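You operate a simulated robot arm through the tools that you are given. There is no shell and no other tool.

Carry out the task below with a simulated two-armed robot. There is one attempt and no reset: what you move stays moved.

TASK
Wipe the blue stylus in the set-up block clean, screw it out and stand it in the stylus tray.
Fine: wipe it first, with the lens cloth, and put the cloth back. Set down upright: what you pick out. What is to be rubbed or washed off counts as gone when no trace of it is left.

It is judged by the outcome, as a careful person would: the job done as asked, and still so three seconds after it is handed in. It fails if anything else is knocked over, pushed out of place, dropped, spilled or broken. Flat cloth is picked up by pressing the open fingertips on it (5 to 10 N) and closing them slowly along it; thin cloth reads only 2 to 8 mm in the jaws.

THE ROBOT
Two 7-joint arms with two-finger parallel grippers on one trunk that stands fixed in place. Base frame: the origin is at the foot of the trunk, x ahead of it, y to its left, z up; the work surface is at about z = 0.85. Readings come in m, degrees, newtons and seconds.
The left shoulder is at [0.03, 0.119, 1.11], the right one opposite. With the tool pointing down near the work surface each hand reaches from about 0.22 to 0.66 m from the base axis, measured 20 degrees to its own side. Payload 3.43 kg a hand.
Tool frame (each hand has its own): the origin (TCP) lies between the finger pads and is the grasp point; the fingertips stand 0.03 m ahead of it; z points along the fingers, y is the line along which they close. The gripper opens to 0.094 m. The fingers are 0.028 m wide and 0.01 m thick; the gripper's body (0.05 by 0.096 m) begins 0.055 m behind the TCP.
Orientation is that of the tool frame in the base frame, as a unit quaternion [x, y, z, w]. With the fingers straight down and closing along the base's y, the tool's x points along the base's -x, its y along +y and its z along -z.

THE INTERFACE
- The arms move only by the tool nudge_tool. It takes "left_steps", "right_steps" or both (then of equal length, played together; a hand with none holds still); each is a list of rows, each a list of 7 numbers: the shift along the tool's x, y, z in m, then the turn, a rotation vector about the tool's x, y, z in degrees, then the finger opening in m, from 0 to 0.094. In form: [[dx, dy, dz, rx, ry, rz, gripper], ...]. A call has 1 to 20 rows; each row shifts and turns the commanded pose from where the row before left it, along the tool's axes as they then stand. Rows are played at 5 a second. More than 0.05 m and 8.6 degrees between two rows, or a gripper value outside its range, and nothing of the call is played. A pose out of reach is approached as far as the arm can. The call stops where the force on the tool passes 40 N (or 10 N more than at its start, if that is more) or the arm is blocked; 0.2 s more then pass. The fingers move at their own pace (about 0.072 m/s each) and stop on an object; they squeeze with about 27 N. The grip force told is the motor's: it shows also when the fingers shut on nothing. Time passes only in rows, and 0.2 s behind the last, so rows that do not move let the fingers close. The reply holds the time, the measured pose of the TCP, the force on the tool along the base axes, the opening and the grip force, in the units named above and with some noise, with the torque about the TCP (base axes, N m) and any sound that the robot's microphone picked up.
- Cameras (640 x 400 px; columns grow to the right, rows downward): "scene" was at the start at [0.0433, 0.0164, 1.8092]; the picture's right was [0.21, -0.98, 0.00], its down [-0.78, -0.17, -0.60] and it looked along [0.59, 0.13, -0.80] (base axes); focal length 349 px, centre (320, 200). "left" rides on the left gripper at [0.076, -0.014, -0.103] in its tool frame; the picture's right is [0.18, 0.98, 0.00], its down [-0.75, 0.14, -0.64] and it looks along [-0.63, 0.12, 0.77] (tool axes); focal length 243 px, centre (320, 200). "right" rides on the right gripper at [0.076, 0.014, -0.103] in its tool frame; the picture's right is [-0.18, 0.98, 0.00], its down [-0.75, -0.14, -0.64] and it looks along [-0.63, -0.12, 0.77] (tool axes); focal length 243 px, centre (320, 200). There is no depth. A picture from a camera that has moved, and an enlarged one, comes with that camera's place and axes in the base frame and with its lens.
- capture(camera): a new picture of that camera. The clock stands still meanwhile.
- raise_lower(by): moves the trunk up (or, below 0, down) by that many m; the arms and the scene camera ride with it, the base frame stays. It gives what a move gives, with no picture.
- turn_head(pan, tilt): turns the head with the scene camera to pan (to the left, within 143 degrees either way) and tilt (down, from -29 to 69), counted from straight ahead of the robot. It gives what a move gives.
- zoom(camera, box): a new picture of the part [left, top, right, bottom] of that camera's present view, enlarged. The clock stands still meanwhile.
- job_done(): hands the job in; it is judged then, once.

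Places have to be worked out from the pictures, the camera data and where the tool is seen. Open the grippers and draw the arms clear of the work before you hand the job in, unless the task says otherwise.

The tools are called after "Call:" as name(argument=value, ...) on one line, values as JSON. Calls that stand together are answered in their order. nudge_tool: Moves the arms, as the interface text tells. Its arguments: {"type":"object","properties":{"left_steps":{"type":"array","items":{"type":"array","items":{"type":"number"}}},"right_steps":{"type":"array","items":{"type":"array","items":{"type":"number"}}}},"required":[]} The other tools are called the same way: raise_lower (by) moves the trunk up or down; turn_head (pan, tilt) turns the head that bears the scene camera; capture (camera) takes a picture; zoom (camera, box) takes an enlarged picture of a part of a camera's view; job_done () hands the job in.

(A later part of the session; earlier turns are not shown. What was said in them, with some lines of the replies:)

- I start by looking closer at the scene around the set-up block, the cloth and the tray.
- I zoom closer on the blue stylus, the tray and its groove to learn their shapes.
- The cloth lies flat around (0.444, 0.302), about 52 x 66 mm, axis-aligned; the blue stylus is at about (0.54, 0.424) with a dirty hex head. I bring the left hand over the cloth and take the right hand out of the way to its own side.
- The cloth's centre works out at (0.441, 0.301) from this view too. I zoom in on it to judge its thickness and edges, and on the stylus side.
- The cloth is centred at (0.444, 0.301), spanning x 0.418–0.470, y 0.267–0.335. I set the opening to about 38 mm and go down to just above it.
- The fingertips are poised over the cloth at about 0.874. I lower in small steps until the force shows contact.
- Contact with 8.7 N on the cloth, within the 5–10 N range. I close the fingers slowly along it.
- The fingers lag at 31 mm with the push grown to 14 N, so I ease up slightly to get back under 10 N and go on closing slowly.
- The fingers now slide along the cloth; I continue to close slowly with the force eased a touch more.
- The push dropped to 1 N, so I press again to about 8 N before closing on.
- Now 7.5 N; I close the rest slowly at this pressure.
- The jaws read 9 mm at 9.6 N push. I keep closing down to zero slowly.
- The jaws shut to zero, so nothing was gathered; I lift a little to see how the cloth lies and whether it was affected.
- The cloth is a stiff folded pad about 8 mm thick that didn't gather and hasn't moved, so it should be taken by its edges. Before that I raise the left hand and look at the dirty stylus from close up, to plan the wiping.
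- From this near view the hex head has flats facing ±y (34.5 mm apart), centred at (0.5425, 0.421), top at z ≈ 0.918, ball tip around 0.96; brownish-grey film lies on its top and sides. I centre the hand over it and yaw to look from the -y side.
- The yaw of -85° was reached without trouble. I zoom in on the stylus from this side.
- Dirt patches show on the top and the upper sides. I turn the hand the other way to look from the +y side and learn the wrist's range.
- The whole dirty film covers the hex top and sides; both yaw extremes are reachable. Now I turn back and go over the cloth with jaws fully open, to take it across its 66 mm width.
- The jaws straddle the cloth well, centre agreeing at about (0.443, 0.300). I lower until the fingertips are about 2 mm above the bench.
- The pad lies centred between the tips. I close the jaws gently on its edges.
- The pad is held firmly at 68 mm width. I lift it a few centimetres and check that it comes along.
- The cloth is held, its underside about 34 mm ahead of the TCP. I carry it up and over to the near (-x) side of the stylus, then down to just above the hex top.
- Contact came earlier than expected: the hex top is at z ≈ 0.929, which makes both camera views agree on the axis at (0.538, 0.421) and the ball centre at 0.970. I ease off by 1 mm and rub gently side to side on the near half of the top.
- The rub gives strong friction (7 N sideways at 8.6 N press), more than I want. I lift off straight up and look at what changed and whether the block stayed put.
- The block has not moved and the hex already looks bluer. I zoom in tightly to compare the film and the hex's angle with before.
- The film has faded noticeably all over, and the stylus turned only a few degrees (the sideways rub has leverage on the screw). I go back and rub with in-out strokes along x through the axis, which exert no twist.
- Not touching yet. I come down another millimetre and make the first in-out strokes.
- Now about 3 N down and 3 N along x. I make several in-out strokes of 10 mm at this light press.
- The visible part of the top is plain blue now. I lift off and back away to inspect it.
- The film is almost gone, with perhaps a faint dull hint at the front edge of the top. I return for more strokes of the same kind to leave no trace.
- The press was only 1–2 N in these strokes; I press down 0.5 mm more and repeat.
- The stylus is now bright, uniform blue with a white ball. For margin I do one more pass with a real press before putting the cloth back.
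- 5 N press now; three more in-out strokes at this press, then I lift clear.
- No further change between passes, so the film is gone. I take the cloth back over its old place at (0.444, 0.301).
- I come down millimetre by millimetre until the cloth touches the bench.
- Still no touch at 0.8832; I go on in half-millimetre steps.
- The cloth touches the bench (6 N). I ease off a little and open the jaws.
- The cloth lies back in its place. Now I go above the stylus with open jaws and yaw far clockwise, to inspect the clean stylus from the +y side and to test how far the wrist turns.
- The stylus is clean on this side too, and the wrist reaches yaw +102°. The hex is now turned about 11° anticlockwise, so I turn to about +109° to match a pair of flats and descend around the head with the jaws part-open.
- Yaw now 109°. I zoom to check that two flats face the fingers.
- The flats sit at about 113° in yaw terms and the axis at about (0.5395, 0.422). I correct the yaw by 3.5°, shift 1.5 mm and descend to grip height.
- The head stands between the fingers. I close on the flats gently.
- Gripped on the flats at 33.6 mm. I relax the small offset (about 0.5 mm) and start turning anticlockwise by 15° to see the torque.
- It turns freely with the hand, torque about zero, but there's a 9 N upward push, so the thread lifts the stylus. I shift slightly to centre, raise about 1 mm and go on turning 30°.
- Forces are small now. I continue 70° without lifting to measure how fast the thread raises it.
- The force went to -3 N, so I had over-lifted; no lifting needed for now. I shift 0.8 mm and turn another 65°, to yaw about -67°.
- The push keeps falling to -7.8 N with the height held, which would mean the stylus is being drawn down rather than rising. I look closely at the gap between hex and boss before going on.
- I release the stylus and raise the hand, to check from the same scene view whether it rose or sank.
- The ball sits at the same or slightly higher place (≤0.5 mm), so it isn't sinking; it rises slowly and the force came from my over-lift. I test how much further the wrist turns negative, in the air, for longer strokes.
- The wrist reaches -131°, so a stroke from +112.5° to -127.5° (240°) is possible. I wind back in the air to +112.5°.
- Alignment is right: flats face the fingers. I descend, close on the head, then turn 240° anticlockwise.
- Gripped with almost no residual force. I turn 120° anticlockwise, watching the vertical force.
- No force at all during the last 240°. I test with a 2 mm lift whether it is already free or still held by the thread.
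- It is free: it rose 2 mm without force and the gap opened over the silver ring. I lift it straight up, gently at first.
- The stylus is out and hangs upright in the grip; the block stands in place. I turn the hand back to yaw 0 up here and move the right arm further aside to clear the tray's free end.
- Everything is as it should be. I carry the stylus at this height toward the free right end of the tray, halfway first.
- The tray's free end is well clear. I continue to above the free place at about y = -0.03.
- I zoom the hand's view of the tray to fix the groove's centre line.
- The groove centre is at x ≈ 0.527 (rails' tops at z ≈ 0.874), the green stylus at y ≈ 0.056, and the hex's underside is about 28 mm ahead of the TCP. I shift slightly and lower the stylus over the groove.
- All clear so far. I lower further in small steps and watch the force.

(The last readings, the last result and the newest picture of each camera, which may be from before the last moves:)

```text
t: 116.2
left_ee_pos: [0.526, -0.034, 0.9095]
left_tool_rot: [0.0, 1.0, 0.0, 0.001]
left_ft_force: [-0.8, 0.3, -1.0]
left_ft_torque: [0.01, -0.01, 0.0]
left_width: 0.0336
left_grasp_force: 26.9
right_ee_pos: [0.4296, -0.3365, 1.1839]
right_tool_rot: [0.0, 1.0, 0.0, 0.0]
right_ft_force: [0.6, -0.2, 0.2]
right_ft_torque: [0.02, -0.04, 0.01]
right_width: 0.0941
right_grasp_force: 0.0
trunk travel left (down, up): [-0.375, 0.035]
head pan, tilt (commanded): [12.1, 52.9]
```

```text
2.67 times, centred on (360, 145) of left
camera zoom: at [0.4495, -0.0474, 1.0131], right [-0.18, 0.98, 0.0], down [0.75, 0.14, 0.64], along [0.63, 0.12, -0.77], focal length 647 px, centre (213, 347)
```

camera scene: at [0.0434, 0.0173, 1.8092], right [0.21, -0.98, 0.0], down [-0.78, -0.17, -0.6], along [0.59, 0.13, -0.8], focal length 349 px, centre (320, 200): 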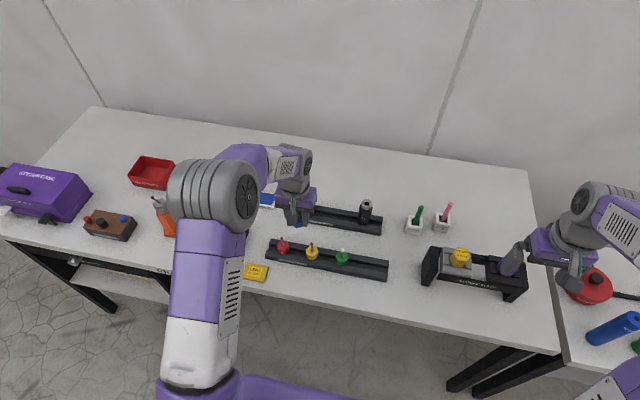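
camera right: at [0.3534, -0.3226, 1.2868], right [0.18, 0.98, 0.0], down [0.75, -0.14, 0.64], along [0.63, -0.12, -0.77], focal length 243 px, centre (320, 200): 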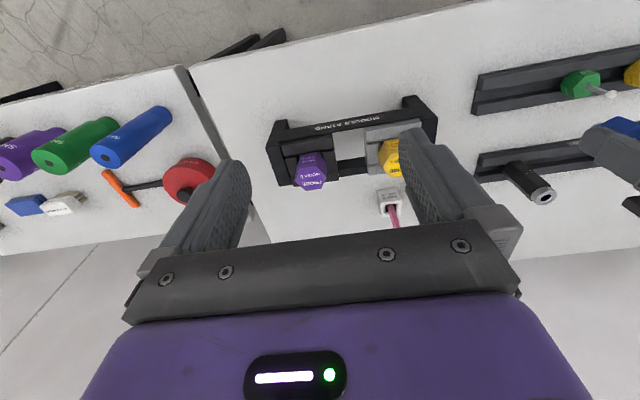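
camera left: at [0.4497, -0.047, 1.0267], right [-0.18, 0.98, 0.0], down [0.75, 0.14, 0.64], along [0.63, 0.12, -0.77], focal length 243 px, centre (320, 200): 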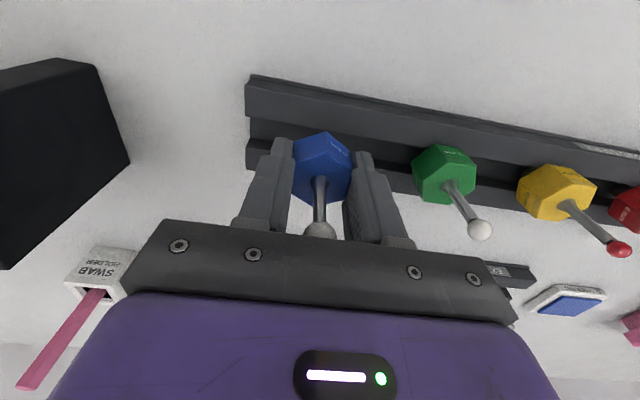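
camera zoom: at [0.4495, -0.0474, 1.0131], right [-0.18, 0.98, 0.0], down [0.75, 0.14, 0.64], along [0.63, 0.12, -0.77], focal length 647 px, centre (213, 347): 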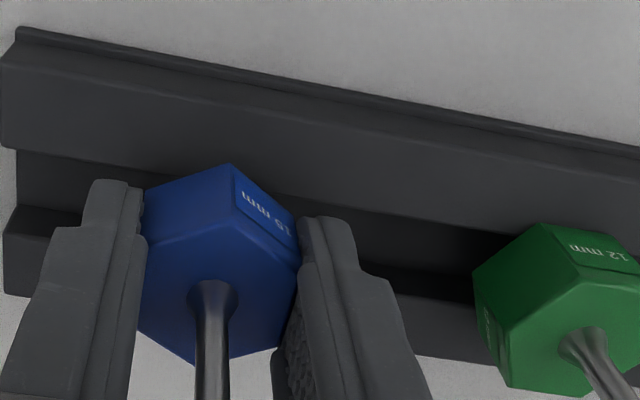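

No contact yet, and the hex overlaps the front rail just as its green neighbour does. I go down in 1 mm steps until something touches.

Call:
nudge_tool(left_steps=[[0, 0, 0.001, 0, 0, 0, 0.02], [0, 0, 0.001, 0, 0, 0, 0.02], [0, 0, 0, 0, 0, 0, 0.02]])

```text
t: 117.0
left_ee_pos: [0.5274, -0.0332, 0.9072]
left_tool_rot: [0.0, 1.0, 0.0, 0.0]
left_ft_force: [0.3, -0.5, -0.5]
left_ft_torque: [0.02, 0.02, 0.0]
left_width: 0.0333
left_grasp_force: 27.2
right_ee_pos: [0.4302, -0.3367, 1.1845]
right_tool_rot: [0.0, 1.0, 0.0, -0.001]
right_ft_force: [-1.0, 0.2, 0.5]
right_ft_torque: [0.0, 0.0, -0.04]
right_width: 0.0941
right_grasp_force: 0.0
trunk travel left (down, up): [-0.375, 0.035]
head pan, tilt (commanded): [12.1, 52.9]
```

Call:
nudge_tool(left_steps=[[0, 0, 0.0007, 0, 0, 0, 0.02], [0, 0, 0.0007, 0, 0, 0, 0.02], [0, 0, 0, 0, 0, 0, 0.02]])

```text
t: 117.8
left_ee_pos: [0.5279, -0.0332, 0.9061]
left_tool_rot: [0.001, 1.0, 0.0, 0.0]
left_ft_force: [0.9, -0.2, -1.3]
left_ft_torque: [0.03, -0.03, -0.02]
left_width: 0.0333
left_grasp_force: 26.9
right_ee_pos: [0.4298, -0.3368, 1.184]
right_tool_rot: [0.0, 1.0, -0.001, -0.001]
right_ft_force: [-0.3, 0.4, -0.3]
right_ft_torque: [-0.02, -0.05, -0.01]
right_width: 0.0941
right_grasp_force: 0.2
trunk travel left (down, up): [-0.375, 0.035]
head pan, tilt (commanded): [12.1, 52.9]
```

Still free at 0.906; I continue in half-millimetre steps.

Call:
nudge_tool(left_steps=[[0, 0, 0.0005, 0, 0, 0, 0.02], [0, 0, 0.0005, 0, 0, 0, 0.02], [0, 0, 0, 0, 0, 0, 0.02]])

Call:
zoom(camera="left", box=[240, 70, 480, 220])

```text
t: 118.6
left_ee_pos: [0.5272, -0.0344, 0.9048]
left_tool_rot: [-0.001, 1.0, 0.0, 0.0]
left_ft_force: [0.2, 0.0, -1.6]
left_ft_torque: [-0.01, -0.01, 0.0]
left_width: 0.0337
left_grasp_force: 27.5
right_ee_pos: [0.4289, -0.3362, 1.1846]
right_tool_rot: [0.0, 1.0, 0.0, 0.0]
right_ft_force: [-1.2, -0.2, -0.5]
right_ft_torque: [0.0, -0.02, -0.01]
right_width: 0.094
right_grasp_force: 0.0
trunk travel left (down, up): [-0.375, 0.035]
head pan, tilt (commanded): [12.1, 52.9]
```

```text
2.67 times, centred on (360, 145) of left
camera zoom: at [0.4495, -0.0477, 1.0078], right [-0.18, 0.98, 0.0], down [0.75, 0.14, 0.64], along [0.63, 0.12, -0.77], focal length 647 px, centre (213, 347)
```

zoom: 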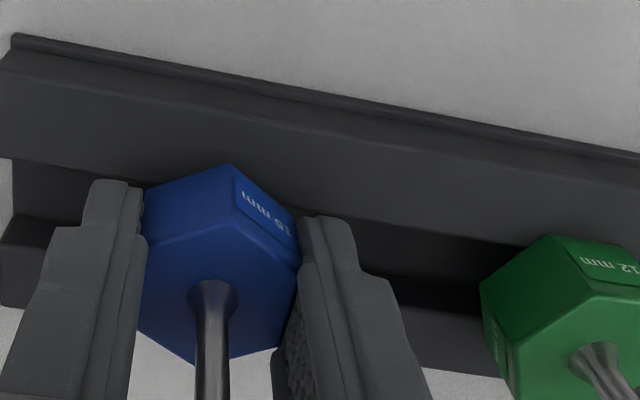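

Call:
nudge_tool(left_steps=[[0, 0, 0.0005, 0, 0, 0, 0.02], [0, 0, 0.0005, 0, 0, 0, 0.02], [0, 0, 0, 0, 0, 0, 0.02]])

```text
t: 119.4
left_ee_pos: [0.5269, -0.033, 0.9043]
left_tool_rot: [0.0, 1.0, 0.0, 0.0]
left_ft_force: [0.1, -0.3, -0.9]
left_ft_torque: [0.04, 0.02, 0.05]
left_width: 0.0334
left_grasp_force: 26.6
right_ee_pos: [0.4294, -0.3366, 1.184]
right_tool_rot: [0.0, 1.0, 0.001, 0.0]
right_ft_force: [-0.2, -0.2, 0.4]
right_ft_torque: [0.01, -0.02, -0.03]
right_width: 0.0942
right_grasp_force: 0.1
trunk travel left (down, up): [-0.375, 0.035]
head pan, tilt (commanded): [12.1, 52.9]
```

Still no touch; I keep stepping down gently.

Call:
nudge_tool(left_steps=[[0, 0, 0.0005, 0, 0, 0, 0.02], [0, 0, 0.0005, 0, 0, 0, 0.02], [0, 0, 0, 0, 0, 0, 0.02]])

```text
t: 120.2
left_ee_pos: [0.5275, -0.0336, 0.902]
left_tool_rot: [0.0, 1.0, 0.001, -0.001]
left_ft_force: [0.1, -0.2, -0.7]
left_ft_torque: [0.01, 0.0, 0.0]
left_width: 0.0335
left_grasp_force: 26.4
right_ee_pos: [0.4291, -0.3372, 1.1847]
right_tool_rot: [0.0, 1.0, 0.0, 0.001]
right_ft_force: [1.0, -0.1, -1.1]
right_ft_torque: [-0.04, 0.0, -0.03]
right_width: 0.0941
right_grasp_force: 0.1
trunk travel left (down, up): [-0.375, 0.035]
head pan, tilt (commanded): [12.1, 52.9]
```

Call:
nudge_tool(left_steps=[[0, 0, 0.0005, 0, 0, 0, 0.02], [0, 0, 0.0005, 0, 0, 0, 0.02], [0, 0, 0, 0, 0, 0, 0.02]])

Call:
zoom(camera="left", box=[240, 70, 480, 220])

```text
t: 121.0
left_ee_pos: [0.5262, -0.0331, 0.901]
left_tool_rot: [0.0, 1.0, 0.0, 0.0]
left_ft_force: [-0.4, -0.1, -0.7]
left_ft_torque: [0.03, -0.02, -0.01]
left_width: 0.0333
left_grasp_force: 27.0
right_ee_pos: [0.4306, -0.3364, 1.1847]
right_tool_rot: [0.0, 1.0, -0.001, 0.0]
right_ft_force: [0.8, -0.4, -0.5]
right_ft_torque: [0.03, 0.03, 0.02]
right_width: 0.094
right_grasp_force: 0.0
trunk travel left (down, up): [-0.375, 0.035]
head pan, tilt (commanded): [12.1, 52.9]
```

```text
2.67 times, centred on (360, 145) of left
camera zoom: at [0.4493, -0.0476, 1.005], right [-0.18, 0.98, 0.0], down [0.75, 0.14, 0.64], along [0.63, 0.12, -0.77], focal length 647 px, centre (213, 347)
```

zoom: 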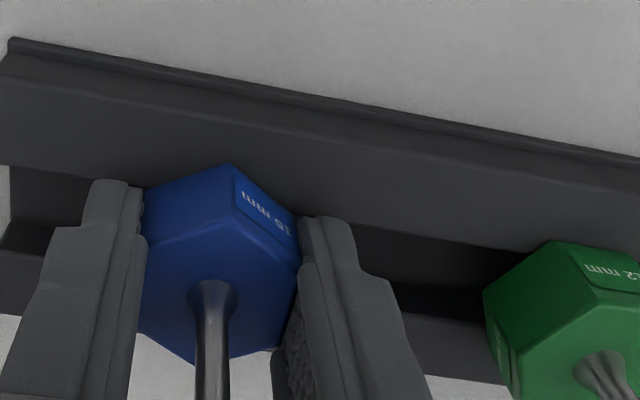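

Still nothing; the rails must be a few mm lower than estimated. I continue down in half-millimetre steps.

Call:
nudge_tool(left_steps=[[0, 0, 0.0005, 0, 0, 0, 0.02], [0, 0, 0.0005, 0, 0, 0, 0.02], [0, 0, 0.0005, 0, 0, 0, 0.02], [0, 0, 0, 0, 0, 0, 0.02]])

```text
t: 122.0
left_ee_pos: [0.5267, -0.0339, 0.9016]
left_tool_rot: [0.0, 1.0, 0.0, 0.001]
left_ft_force: [-2.4, 1.1, 10.8]
left_ft_torque: [0.04, 0.15, -0.01]
left_width: 0.0333
left_grasp_force: 27.2
right_ee_pos: [0.4297, -0.3359, 1.1847]
right_tool_rot: [0.0, 1.0, 0.0, 0.0]
right_ft_force: [0.3, 0.4, -0.3]
right_ft_torque: [-0.02, 0.0, 0.04]
right_width: 0.0939
right_grasp_force: 0.1
trunk travel left (down, up): [-0.375, 0.035]
head pan, tilt (commanded): [12.1, 52.9]
```

Contact at about z = 0.901 (11 N). I ease off almost all of it and read the force before releasing.

Call:
nudge_tool(left_steps=[[0, 0, -0.0008, 0, 0, 0, 0.02], [0, 0, 0, 0, 0, 0, 0.02]])

Call:
zoom(camera="left", box=[240, 70, 480, 220])

Call:
zoom(camera="right", box=[480, 60, 600, 150])

```text
t: 122.6
left_ee_pos: [0.5261, -0.0339, 0.9021]
left_tool_rot: [0.0, 1.0, 0.0, 0.0]
left_ft_force: [0.0, 0.6, 5.1]
left_ft_torque: [0.01, -0.01, -0.02]
left_width: 0.0332
left_grasp_force: 27.0
right_ee_pos: [0.4285, -0.3364, 1.1837]
right_tool_rot: [-0.001, 1.0, -0.001, 0.0]
right_ft_force: [0.5, 0.5, 0.5]
right_ft_torque: [-0.01, -0.04, 0.01]
right_width: 0.0939
right_grasp_force: 0.1
trunk travel left (down, up): [-0.375, 0.035]
head pan, tilt (commanded): [12.1, 52.9]
```

```text
2.67 times, centred on (360, 145) of left
camera zoom: at [0.4492, -0.0477, 1.0047], right [-0.18, 0.98, 0.0], down [0.75, 0.14, 0.64], along [0.63, 0.12, -0.77], focal length 647 px, centre (213, 347)
```

zoom: 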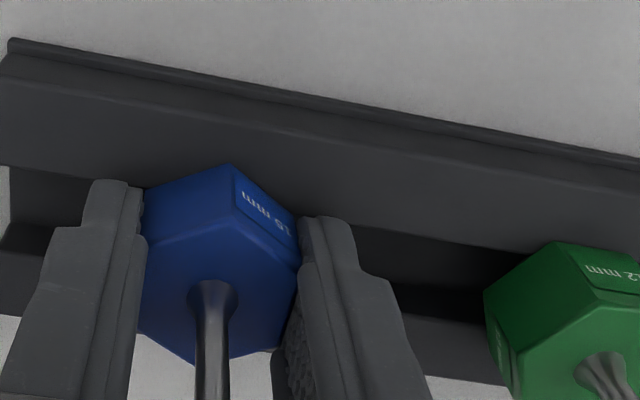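

```text
4.44 times, centred on (540, 105) of right
camera zoom: at [0.3529, -0.3231, 1.2868], right [0.18, 0.98, 0.0], down [0.75, -0.14, 0.64], along [0.63, -0.12, -0.77], focal length 1078 px, centre (-658, 622)
```

zoom: 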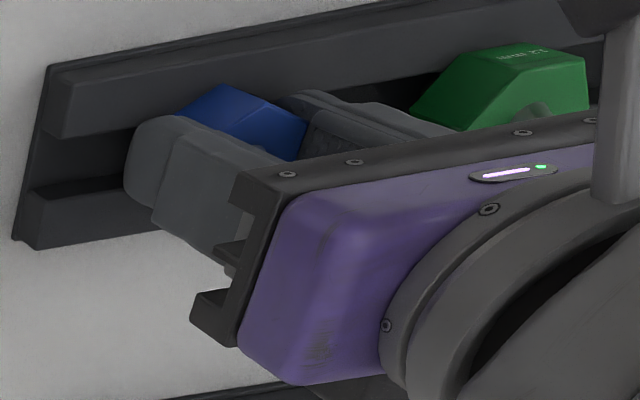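

The stylus (or fingertips) now rests lightly on the rails, 5 N without tilt. I ease up a trifle and open the fingers slowly.

Call:
nudge_tool(left_steps=[[0, 0, -0.0004, 0, 0, 0, 0.03], [0, 0, 0, 0, 0, 0, 0.035], [0, 0, 0, 0, 0, 0, 0.038], [0, 0, 0, 0, 0, 0, 0.042], [0, 0, 0, 0, 0, 0, 0.048], [0, 0, 0, 0, 0, 0, 0.055], [0, 0, 0, 0, 0, 0, 0.055]])

Call:
zoom(camera="left", box=[240, 70, 480, 220])

Call:
zoom(camera="scene", box=[320, 200, 420, 290])

```text
t: 124.2
left_ee_pos: [0.5254, -0.0343, 0.9015]
left_tool_rot: [-0.001, 1.0, 0.0, 0.001]
left_ft_force: [-0.1, 0.5, 0.1]
left_ft_torque: [0.0, -0.03, 0.05]
left_width: 0.0552
left_grasp_force: 0.1
right_ee_pos: [0.4286, -0.3362, 1.1847]
right_tool_rot: [0.0, 1.0, 0.0, 0.0]
right_ft_force: [0.0, -0.2, 0.0]
right_ft_torque: [0.01, 0.01, -0.01]
right_width: 0.0941
right_grasp_force: 0.1
trunk travel left (down, up): [-0.375, 0.035]
head pan, tilt (commanded): [12.1, 52.9]
```

```text
2.67 times, centred on (360, 145) of left
camera zoom: at [0.4493, -0.0478, 1.0052], right [-0.18, 0.98, 0.0], down [0.75, 0.14, 0.64], along [0.63, 0.12, -0.77], focal length 647 px, centre (213, 347)
```

zoom: 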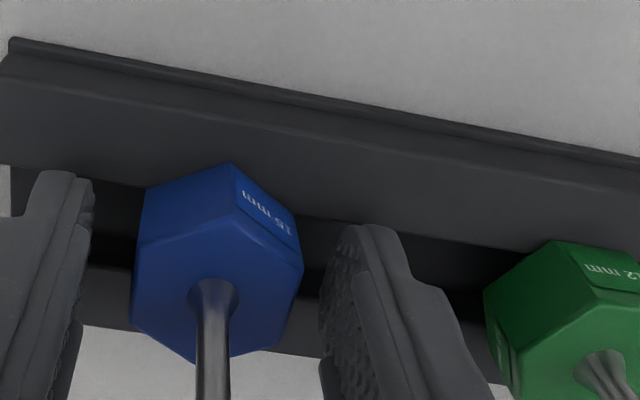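

```text
4.44 times, centred on (370, 245) of scene
camera zoom: at [0.0433, 0.0164, 1.8092], right [0.21, -0.98, 0.0], down [-0.78, -0.17, -0.6], along [0.59, 0.13, -0.8], focal length 1552 px, centre (98, 0)
```

zoom: 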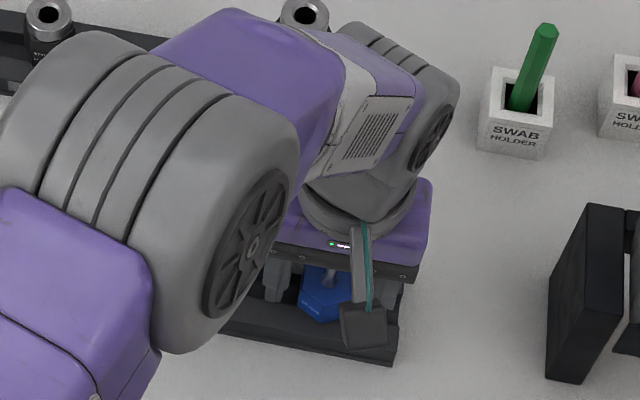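

Released and the stylus stands in the tray without shifting. I open a bit more and rise straight up.

Call:
nudge_tool(left_steps=[[0, 0, 0, 0, 0, 0, 0.065], [0, 0, -0.01, 0, 0, 0, 0.065], [0, 0, -0.02, 0, 0, 0, 0.065], [0, 0, -0.03, 0, 0, 0, 0.065], [0, 0, -0.04, 0, 0, 0, 0.065], [0, 0, -0.04, 0, 0, 0, 0.065], [0, 0, 0, 0, 0, 0, 0.065]])

Call:
capture(camera="left")

Call:
zoom(camera="left", box=[260, 35, 420, 145])

```text
t: 125.8
left_ee_pos: [0.5274, -0.0316, 1.0444]
left_tool_rot: [0.0, 1.0, 0.0, 0.0]
left_ft_force: [0.6, -0.6, -0.4]
left_ft_torque: [0.0, 0.0, 0.0]
left_width: 0.065
left_grasp_force: 0.1
right_ee_pos: [0.4293, -0.3359, 1.1839]
right_tool_rot: [0.0, 1.0, 0.0, 0.0]
right_ft_force: [0.9, 0.2, 0.3]
right_ft_torque: [0.06, 0.01, 0.02]
right_width: 0.0941
right_grasp_force: 0.0
trunk travel left (down, up): [-0.375, 0.035]
head pan, tilt (commanded): [12.1, 52.9]
```

```text
taken
camera left: at [0.45, -0.0464, 1.1475], right [-0.18, 0.98, 0.0], down [0.75, 0.14, 0.64], along [0.63, 0.12, -0.77], focal length 243 px, centre (320, 200)
```

left: 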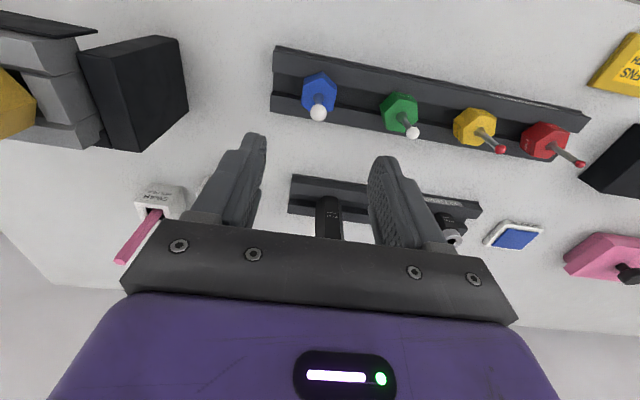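

```text
3.64 times, centred on (340, 90) of left
camera zoom: at [0.45, -0.0464, 1.1475], right [-0.18, 0.98, 0.0], down [0.75, 0.14, 0.64], along [0.63, 0.12, -0.77], focal length 882 px, centre (247, 600)
```

zoom: 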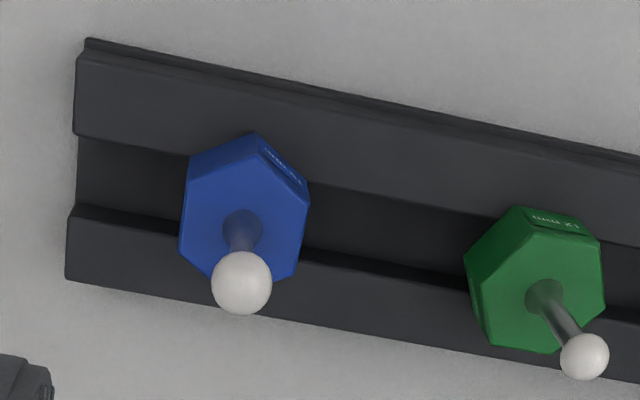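

The blue stylus stands upright in line with the others. I raise the left arm and draw it back to its starting side, then check the whole scene.

Call:
nudge_tool(left_steps=[[0, 0, -0.04, 0, 0, 0, 0.094], [0, 0, -0.04, 0, 0, 0, 0.094], [0, 0, -0.04, 0, 0, 0, 0.094], [0, 0, -0.04, 0, 0, 0, 0.094], [0.008, 0.033, 0, 0, 0, 0, 0.094], [0.008, 0.033, 0, 0, 0, 0, 0.094], [0.008, 0.033, 0, 0, 0, 0, 0.094], [0.008, 0.033, 0, 0, 0, 0, 0.094], [0.008, 0.033, 0, 0, 0, 0, 0.094], [0.008, 0.033, 0, 0, 0, 0, 0.094], [0.008, 0.033, 0, 0, 0, 0, 0.094], [0.008, 0.033, 0, 0, 0, 0, 0.094], [0.008, 0.033, 0, 0, 0, 0, 0.094], [0.008, 0.033, 0, 0, 0, 0, 0.094], [0.008, 0.033, 0, 0, 0, 0, 0.094], [0.008, 0.033, 0, 0, 0, 0, 0.094], [0.008, 0.033, 0, 0, 0, 0, 0.094], [0, 0, 0, 0, 0, 0, 0.094]])

Call:
capture(camera="scene")

Call:
zoom(camera="scene", box=[260, 190, 420, 290])

Call:
zoom(camera="scene", box=[180, 180, 300, 290])

```text
t: 129.6
left_ee_pos: [0.4225, 0.3979, 1.2013]
left_tool_rot: [0.001, 1.0, 0.0, 0.001]
left_ft_force: [-1.2, 0.5, 0.9]
left_ft_torque: [-0.01, 0.0, 0.0]
left_width: 0.0939
left_grasp_force: 0.0
right_ee_pos: [0.4286, -0.3375, 1.1848]
right_tool_rot: [0.0, 1.0, 0.0, 0.0]
right_ft_force: [0.3, -0.4, -0.2]
right_ft_torque: [0.0, -0.01, 0.07]
right_width: 0.0941
right_grasp_force: 0.0
trunk travel left (down, up): [-0.375, 0.035]
head pan, tilt (commanded): [12.1, 52.9]
```

```text
taken
camera scene: at [0.0435, 0.0157, 1.8092], right [0.21, -0.98, 0.0], down [-0.78, -0.17, -0.6], along [0.59, 0.13, -0.8], focal length 349 px, centre (320, 200)
```

scene: 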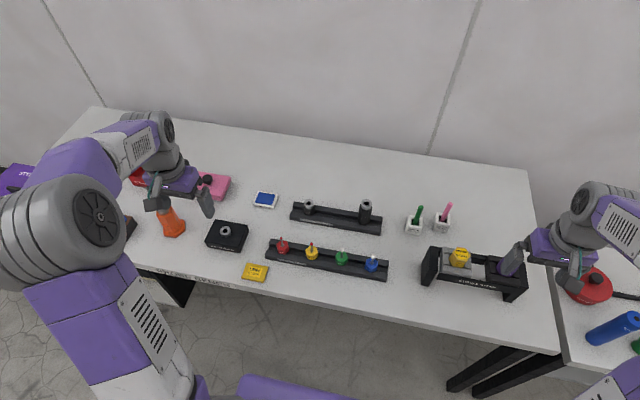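

```text
4.00 times, centred on (340, 240) of scene
camera zoom: at [0.0435, 0.0157, 1.8092], right [0.21, -0.98, 0.0], down [-0.78, -0.17, -0.6], along [0.59, 0.13, -0.8], focal length 1396 px, centre (240, 40)
```

zoom: 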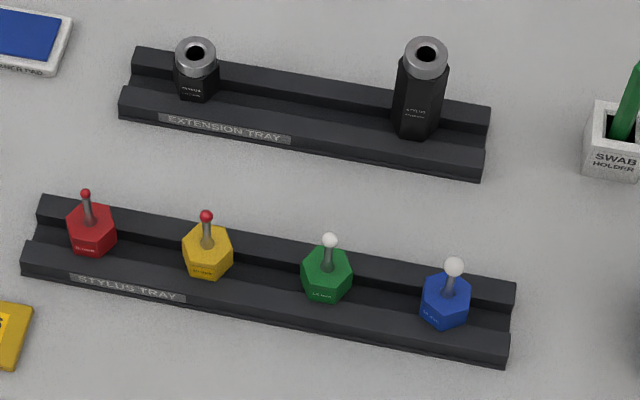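

```text
3.64 times, centred on (240, 235) of scene
camera zoom: at [0.0435, 0.0157, 1.8092], right [0.21, -0.98, 0.0], down [-0.78, -0.17, -0.6], along [0.59, 0.13, -0.8], focal length 1270 px, centre (611, 73)
```

zoom: 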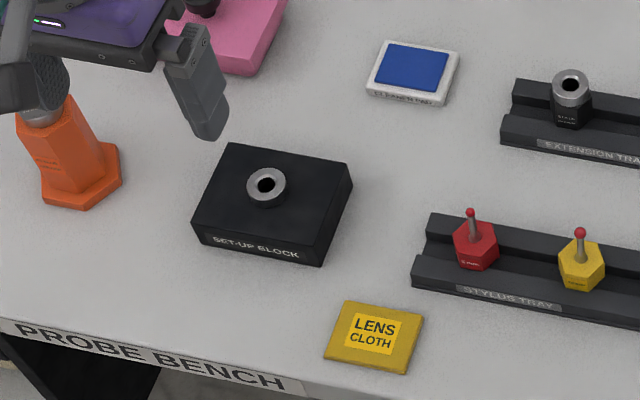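

Everything is in place: block and cloth where they were, blue stylus in the tray. A last close look at the stylus for cleanness and uprightness.

Call:
zoom(camera="scene", box=[355, 245, 393, 280])

Call:
zoom(camera="right", box=[460, 40, 640, 160])

```text
11.43 times, centred on (374, 262) of scene
camera zoom: at [0.0435, 0.0157, 1.8092], right [0.21, -0.98, 0.0], down [-0.78, -0.17, -0.6], along [0.59, 0.13, -0.8], focal length 3990 px, centre (-297, -514)
```

zoom: 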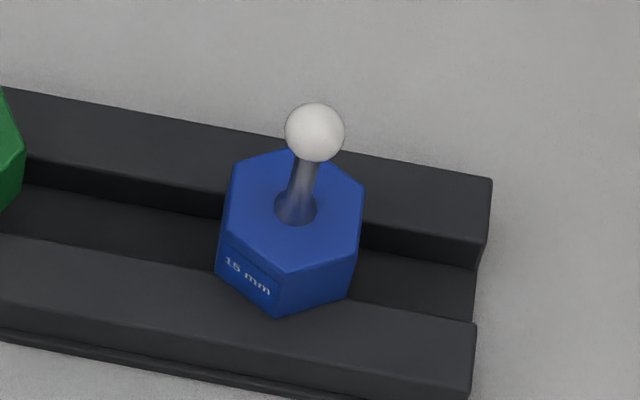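

```text
3.33 times, centred on (550, 100) of right
camera zoom: at [0.3535, -0.3237, 1.2865], right [0.18, 0.98, 0.0], down [0.75, -0.14, 0.64], along [0.63, -0.12, -0.77], focal length 809 px, centre (-447, 533)
```

zoom: 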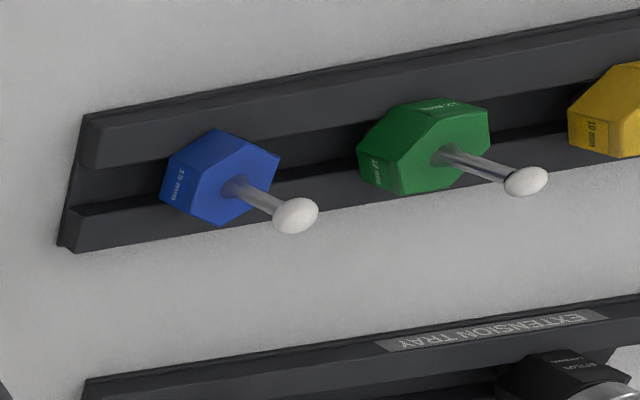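

The stylus is clean, upright and in line with the others. The cloth is back in place, and both hands are open and clear, so I hand in the job.

Call:
job_done()

```text
The job is handed in.
```

The blue stylus has been wiped clean, screwed out of the set-up block and stood upright in the stylus tray, at the free end next to the green one. The job has been handed in.

- **Wiping:** I rubbed it with the lens cloth until no film showed in any view I took, then made one more pass that changed nothing. I had no direct view of its far side while it stood in the block.
- **During wiping:** the first sideways strokes turned the stylus about 7 degrees in the block. After that I used only straight in-and-out strokes.
- **Cloth:** it went back flat where it had been. Pressing and closing the fingers along it did not gather it, because it is a stiff folded pad, so I picked it up by its edges.
- **Unscrewing:** it came free after a little over one turn anticlockwise, and the block did not move.
- **Tray:** the fingertips reached slightly below the hex, so on release the stylus settled up to about 2 mm onto the rails. It stayed upright and did not shift noticeably.

In the last pictures the block, cloth and other styluses were where they started. Both hands are open and clear of the work.
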